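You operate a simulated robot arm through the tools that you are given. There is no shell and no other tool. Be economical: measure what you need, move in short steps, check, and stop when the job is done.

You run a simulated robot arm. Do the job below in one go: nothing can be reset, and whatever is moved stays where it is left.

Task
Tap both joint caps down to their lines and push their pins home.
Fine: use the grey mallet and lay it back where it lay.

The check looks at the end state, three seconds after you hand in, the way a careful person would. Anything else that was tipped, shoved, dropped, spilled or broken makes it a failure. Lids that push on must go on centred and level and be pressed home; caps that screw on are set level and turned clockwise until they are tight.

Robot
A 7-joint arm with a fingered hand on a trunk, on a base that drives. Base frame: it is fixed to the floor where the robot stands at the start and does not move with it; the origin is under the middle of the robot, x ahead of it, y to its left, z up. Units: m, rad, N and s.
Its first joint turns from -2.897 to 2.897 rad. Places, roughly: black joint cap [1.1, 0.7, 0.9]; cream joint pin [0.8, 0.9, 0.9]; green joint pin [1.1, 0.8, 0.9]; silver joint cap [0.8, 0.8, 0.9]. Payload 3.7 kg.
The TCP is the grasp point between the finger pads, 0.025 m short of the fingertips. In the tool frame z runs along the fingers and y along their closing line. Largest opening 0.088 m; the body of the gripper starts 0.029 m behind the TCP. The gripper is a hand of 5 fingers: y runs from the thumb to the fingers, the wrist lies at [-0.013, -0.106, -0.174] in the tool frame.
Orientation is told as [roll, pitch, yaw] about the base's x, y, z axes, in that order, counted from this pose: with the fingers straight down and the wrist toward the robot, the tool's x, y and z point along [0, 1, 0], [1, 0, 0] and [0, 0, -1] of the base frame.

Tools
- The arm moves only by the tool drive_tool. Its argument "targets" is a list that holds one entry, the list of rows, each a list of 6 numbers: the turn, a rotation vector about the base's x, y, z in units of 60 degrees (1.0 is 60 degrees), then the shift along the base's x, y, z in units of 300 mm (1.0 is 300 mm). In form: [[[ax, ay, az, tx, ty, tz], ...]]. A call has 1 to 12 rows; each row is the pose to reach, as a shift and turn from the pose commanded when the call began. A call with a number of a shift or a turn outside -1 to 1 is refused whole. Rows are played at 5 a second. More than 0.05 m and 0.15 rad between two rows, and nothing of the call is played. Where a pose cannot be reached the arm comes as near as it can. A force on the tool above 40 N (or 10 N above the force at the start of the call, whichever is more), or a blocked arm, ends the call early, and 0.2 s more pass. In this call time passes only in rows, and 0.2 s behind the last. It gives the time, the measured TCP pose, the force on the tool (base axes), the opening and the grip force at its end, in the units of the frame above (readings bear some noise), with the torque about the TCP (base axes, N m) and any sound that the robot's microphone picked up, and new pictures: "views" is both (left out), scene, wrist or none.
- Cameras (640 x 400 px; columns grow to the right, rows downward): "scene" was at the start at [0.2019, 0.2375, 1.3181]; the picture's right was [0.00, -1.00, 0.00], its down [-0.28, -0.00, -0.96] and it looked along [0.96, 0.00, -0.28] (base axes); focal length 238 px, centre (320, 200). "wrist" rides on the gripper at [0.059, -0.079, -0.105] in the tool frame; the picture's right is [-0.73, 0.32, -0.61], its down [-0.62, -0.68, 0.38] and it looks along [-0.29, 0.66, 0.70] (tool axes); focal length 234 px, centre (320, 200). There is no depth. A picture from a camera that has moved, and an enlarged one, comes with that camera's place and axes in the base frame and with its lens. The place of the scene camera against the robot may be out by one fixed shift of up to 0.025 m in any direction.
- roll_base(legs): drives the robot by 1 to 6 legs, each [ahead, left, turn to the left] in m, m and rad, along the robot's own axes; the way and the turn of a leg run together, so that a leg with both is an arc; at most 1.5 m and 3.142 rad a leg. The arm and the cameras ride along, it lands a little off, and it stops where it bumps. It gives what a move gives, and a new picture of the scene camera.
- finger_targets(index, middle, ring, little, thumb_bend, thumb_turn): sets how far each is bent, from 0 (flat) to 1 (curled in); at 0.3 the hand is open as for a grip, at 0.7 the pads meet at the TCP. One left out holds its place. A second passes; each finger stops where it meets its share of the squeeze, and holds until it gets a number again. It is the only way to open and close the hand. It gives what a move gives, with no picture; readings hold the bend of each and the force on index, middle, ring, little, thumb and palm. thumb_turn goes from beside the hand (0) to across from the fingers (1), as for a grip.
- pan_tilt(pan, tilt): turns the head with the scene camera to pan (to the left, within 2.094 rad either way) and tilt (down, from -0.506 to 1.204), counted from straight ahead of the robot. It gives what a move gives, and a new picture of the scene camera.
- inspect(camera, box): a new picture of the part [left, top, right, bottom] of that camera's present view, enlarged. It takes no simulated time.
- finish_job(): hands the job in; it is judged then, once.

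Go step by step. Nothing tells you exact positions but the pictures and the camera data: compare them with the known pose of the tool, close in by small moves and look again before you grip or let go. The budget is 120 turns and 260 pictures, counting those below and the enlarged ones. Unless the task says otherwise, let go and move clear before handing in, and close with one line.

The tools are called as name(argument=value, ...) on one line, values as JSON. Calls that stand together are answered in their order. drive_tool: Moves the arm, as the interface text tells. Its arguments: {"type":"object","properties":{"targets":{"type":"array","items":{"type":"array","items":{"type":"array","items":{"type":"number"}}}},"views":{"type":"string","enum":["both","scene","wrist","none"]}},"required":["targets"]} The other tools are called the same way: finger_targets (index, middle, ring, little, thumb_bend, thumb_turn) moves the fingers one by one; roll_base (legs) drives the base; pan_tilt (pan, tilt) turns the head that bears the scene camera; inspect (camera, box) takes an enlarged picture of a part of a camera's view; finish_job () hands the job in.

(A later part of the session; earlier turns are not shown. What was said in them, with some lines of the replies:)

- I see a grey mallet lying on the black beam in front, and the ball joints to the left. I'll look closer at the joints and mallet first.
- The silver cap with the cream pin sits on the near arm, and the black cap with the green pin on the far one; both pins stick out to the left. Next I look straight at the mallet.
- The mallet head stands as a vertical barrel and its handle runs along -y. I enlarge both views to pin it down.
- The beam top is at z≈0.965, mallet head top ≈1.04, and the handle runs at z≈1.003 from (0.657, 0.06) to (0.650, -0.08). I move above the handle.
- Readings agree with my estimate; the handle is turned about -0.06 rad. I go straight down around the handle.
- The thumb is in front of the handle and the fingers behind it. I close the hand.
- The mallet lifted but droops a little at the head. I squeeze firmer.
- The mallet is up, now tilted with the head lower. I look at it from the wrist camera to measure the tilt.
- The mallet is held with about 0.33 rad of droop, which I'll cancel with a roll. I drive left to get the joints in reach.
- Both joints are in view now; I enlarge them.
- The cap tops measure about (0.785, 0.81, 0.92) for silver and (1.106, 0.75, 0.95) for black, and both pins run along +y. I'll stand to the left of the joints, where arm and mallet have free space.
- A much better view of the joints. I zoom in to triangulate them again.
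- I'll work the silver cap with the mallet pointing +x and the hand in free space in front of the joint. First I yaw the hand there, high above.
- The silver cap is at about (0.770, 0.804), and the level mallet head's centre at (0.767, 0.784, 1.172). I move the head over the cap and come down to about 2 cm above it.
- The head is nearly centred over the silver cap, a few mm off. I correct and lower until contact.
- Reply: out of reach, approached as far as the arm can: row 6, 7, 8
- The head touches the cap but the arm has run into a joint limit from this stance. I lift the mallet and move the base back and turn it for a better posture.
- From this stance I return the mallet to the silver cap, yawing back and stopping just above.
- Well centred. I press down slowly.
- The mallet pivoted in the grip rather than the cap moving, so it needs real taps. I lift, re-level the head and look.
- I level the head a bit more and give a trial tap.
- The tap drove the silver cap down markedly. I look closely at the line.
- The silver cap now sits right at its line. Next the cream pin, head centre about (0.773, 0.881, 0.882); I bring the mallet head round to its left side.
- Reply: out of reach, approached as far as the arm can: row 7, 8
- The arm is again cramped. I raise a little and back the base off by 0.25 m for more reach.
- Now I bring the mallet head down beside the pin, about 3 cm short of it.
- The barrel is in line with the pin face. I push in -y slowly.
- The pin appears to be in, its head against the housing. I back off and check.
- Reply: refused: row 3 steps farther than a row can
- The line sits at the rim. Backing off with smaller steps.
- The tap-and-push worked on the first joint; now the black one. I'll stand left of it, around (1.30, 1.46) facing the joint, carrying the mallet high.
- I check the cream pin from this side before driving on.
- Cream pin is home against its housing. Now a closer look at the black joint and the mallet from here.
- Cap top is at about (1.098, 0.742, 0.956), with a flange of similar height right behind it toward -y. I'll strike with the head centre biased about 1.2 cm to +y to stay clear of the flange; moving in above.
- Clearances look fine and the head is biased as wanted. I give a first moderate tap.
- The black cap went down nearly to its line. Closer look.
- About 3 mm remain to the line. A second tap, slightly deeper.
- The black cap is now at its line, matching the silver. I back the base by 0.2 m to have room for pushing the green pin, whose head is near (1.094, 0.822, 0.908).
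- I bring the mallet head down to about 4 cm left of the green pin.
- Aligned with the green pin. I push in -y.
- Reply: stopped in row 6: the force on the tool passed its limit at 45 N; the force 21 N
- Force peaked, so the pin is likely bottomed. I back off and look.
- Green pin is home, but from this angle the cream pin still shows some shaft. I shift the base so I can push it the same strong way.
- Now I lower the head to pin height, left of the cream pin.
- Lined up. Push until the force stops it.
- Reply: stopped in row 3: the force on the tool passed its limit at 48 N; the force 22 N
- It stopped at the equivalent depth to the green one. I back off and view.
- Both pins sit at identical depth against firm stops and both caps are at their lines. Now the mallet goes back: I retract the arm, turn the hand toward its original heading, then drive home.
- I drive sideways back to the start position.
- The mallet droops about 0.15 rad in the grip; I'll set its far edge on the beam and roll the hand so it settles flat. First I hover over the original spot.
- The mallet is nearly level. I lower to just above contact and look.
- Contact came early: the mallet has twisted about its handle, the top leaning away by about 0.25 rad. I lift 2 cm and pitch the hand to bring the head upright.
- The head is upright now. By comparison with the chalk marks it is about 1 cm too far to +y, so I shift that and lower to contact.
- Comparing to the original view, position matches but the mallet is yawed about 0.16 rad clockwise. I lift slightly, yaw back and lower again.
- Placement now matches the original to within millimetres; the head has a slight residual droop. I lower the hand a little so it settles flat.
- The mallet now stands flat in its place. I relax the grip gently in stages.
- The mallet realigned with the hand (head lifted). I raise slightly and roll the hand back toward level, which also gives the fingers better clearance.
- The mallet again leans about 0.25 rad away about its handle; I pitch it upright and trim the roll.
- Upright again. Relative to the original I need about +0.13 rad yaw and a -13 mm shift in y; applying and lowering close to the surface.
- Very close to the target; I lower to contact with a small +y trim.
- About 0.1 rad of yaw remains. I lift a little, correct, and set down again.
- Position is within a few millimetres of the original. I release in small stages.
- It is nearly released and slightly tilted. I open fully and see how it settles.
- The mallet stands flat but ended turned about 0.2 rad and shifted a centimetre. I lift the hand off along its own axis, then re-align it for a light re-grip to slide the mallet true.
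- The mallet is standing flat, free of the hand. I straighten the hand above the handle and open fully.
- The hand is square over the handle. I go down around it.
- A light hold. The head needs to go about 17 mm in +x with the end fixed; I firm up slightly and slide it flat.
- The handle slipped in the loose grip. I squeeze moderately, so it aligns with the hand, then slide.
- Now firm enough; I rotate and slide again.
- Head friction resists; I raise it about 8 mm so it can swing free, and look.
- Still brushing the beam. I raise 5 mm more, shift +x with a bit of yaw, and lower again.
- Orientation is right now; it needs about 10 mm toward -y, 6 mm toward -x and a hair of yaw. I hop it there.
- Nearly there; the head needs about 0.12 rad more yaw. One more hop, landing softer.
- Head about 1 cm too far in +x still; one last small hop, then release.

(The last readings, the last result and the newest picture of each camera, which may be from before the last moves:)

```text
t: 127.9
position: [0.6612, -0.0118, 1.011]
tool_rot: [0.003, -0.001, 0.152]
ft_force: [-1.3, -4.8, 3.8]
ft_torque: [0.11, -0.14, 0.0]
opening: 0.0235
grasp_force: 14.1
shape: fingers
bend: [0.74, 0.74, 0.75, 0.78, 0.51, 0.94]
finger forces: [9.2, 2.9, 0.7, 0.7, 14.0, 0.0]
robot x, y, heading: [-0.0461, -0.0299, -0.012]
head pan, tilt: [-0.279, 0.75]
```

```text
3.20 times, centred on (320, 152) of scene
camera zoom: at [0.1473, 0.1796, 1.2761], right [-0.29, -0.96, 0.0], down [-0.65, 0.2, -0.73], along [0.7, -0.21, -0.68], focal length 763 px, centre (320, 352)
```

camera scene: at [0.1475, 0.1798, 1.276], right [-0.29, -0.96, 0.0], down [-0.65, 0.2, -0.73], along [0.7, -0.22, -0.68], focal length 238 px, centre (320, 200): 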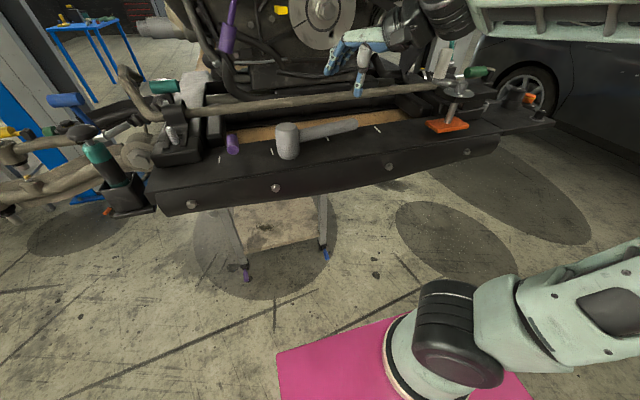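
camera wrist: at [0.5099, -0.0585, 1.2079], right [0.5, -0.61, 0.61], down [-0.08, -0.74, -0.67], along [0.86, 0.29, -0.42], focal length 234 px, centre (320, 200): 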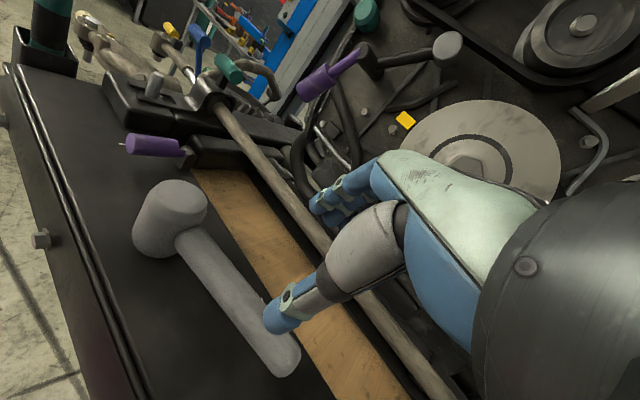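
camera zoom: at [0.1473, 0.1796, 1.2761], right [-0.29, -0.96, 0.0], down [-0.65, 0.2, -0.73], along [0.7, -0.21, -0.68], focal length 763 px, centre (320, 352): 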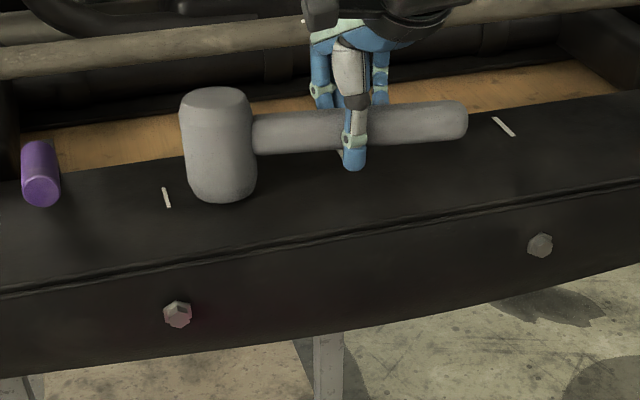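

Within about 5 mm everywhere. I release gently.

finger_targets(index=0.66, middle=0.66, ring=0.66, little=0.66, thumb_bend=0.47)

finger_targets(index=0.3, middle=0.3, ring=0.3, little=0.3, thumb_bend=0.3)

inspect(camera="scene", box=[220, 90, 420, 215])

```text
t: 128.9
position: [0.6615, -0.0111, 1.0111]
tool_rot: [0.002, 0.0, 0.152]
ft_force: [-1.2, 0.7, -1.2]
ft_torque: [0.03, -0.02, -0.01]
opening: 0.0294
grasp_force: 0.3
shape: fingers
bend: [0.65, 0.66, 0.66, 0.66, 0.46, 0.97]
finger forces: [0.5, 0.1, 0.1, 0.0, 0.8, 0.0]
robot x, y, heading: [-0.043, -0.0346, -0.014]
head pan, tilt: [-0.279, 0.75]
```

```text
t: 129.9
position: [0.661, -0.0122, 1.0114]
tool_rot: [0.004, -0.001, 0.151]
ft_force: [-0.2, 0.0, -0.1]
ft_torque: [-0.03, -0.08, -0.03]
opening: 0.0845
grasp_force: 0.0
shape: fingers
bend: [0.3, 0.3, 0.3, 0.3, 0.3, 0.97]
finger forces: [0.0, 0.0, 0.0, 0.0, 0.1, 0.0]
robot x, y, heading: [-0.0419, -0.0327, -0.017]
head pan, tilt: [-0.279, 0.75]
```

```text
3.20 times, centred on (320, 152) of scene
camera zoom: at [0.1475, 0.1799, 1.276], right [-0.29, -0.96, 0.0], down [-0.65, 0.2, -0.73], along [0.7, -0.22, -0.68], focal length 763 px, centre (320, 352)
```

zoom: 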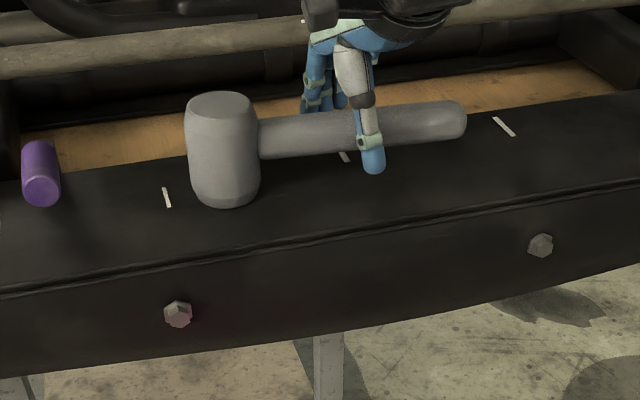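

The mallet stands flat at its original place. I lift the hand clear and verify.

drive_tool(targets=[[[0, 0, 0, 0, 0, 0.06], [0, 0, 0, 0, 0, 0.15], [0, 0, 0, 0, 0, 0.28], [0, 0, 0, 0, 0, 0.42], [0, 0, 0, -0.05, 0, 0.56], [0, 0, 0, -0.15, 0, 0.68], [0, 0, 0, -0.28, 0, 0.76]]], views="none")

inspect(camera="scene", box=[220, 90, 420, 215])

pan_tilt(pan=0.3, tilt=0.4)

inspect(camera="scene", box=[170, 150, 360, 270])

```text
t: 131.5
position: [0.5782, -0.0122, 1.2369]
tool_rot: [0.004, 0.0, 0.152]
ft_force: [-0.1, 0.1, 0.1]
ft_torque: [0.0, 0.01, 0.0]
opening: 0.0847
grasp_force: 0.1
shape: fingers
bend: [0.3, 0.3, 0.3, 0.3, 0.3, 0.97]
finger forces: [0.0, 0.1, 0.0, 0.1, 0.1, 0.0]
robot x, y, heading: [-0.0481, -0.032, -0.021]
head pan, tilt: [-0.279, 0.75]
```

```text
3.20 times, centred on (320, 152) of scene
camera zoom: at [0.1478, 0.1799, 1.276], right [-0.29, -0.96, 0.0], down [-0.65, 0.2, -0.73], along [0.7, -0.21, -0.68], focal length 763 px, centre (320, 352)
```

zoom: 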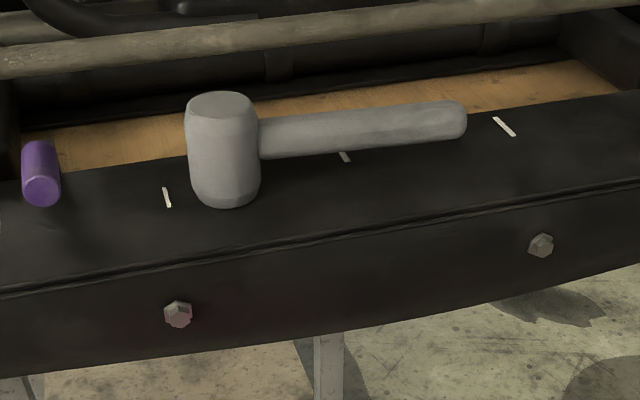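

```text
t: 132.4
position: [0.5786, -0.0119, 1.2389]
tool_rot: [0.004, 0.001, 0.151]
ft_force: [-0.4, -0.4, 0.0]
ft_torque: [0.0, -0.04, -0.01]
opening: 0.0844
grasp_force: 0.0
shape: fingers
bend: [0.3, 0.3, 0.3, 0.3, 0.3, 0.97]
finger forces: [0.0, 0.1, 0.0, 0.0, 0.1, 0.0]
robot x, y, heading: [-0.0431, -0.0332, -0.021]
head pan, tilt: [0.3, 0.4]
camera scene: at [0.1573, 0.2299, 1.3071], right [0.28, -0.96, 0.0], down [-0.37, -0.11, -0.92], along [0.89, 0.25, -0.39], focal length 238 px, centre (320, 200)
```

scene: 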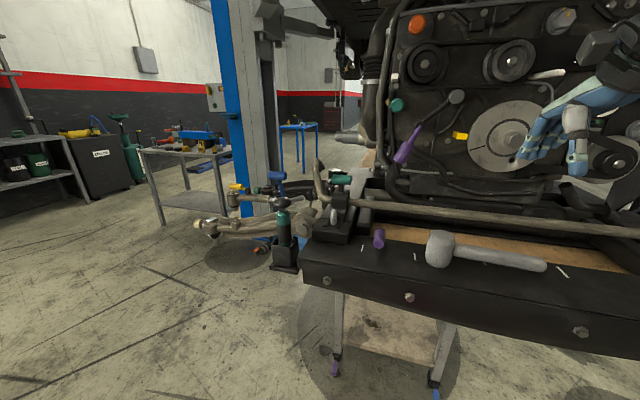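

```text
3.33 times, centred on (265, 210) of scene
camera zoom: at [0.1573, 0.2299, 1.3071], right [0.28, -0.96, 0.0], down [-0.37, -0.11, -0.92], along [0.89, 0.25, -0.39], focal length 795 px, centre (503, 167)
```

zoom: 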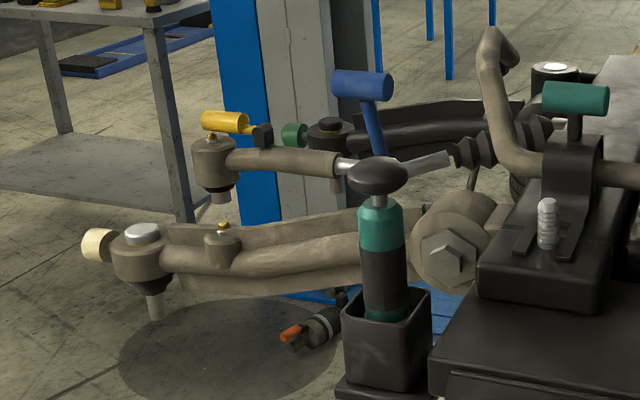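

Both caps sit at their lines, both pins are in against their housings, the mallet stands back in its place, and everything else is undisturbed. I hand in.

finish_job()

```text
The job is handed in.
```

Both joint caps are tapped down to their lines, both pins are pushed in until they stopped against their housings, and the grey mallet is standing back within about 5 mm of where it lay. I saw nothing else moved or tipped in the last pictures.
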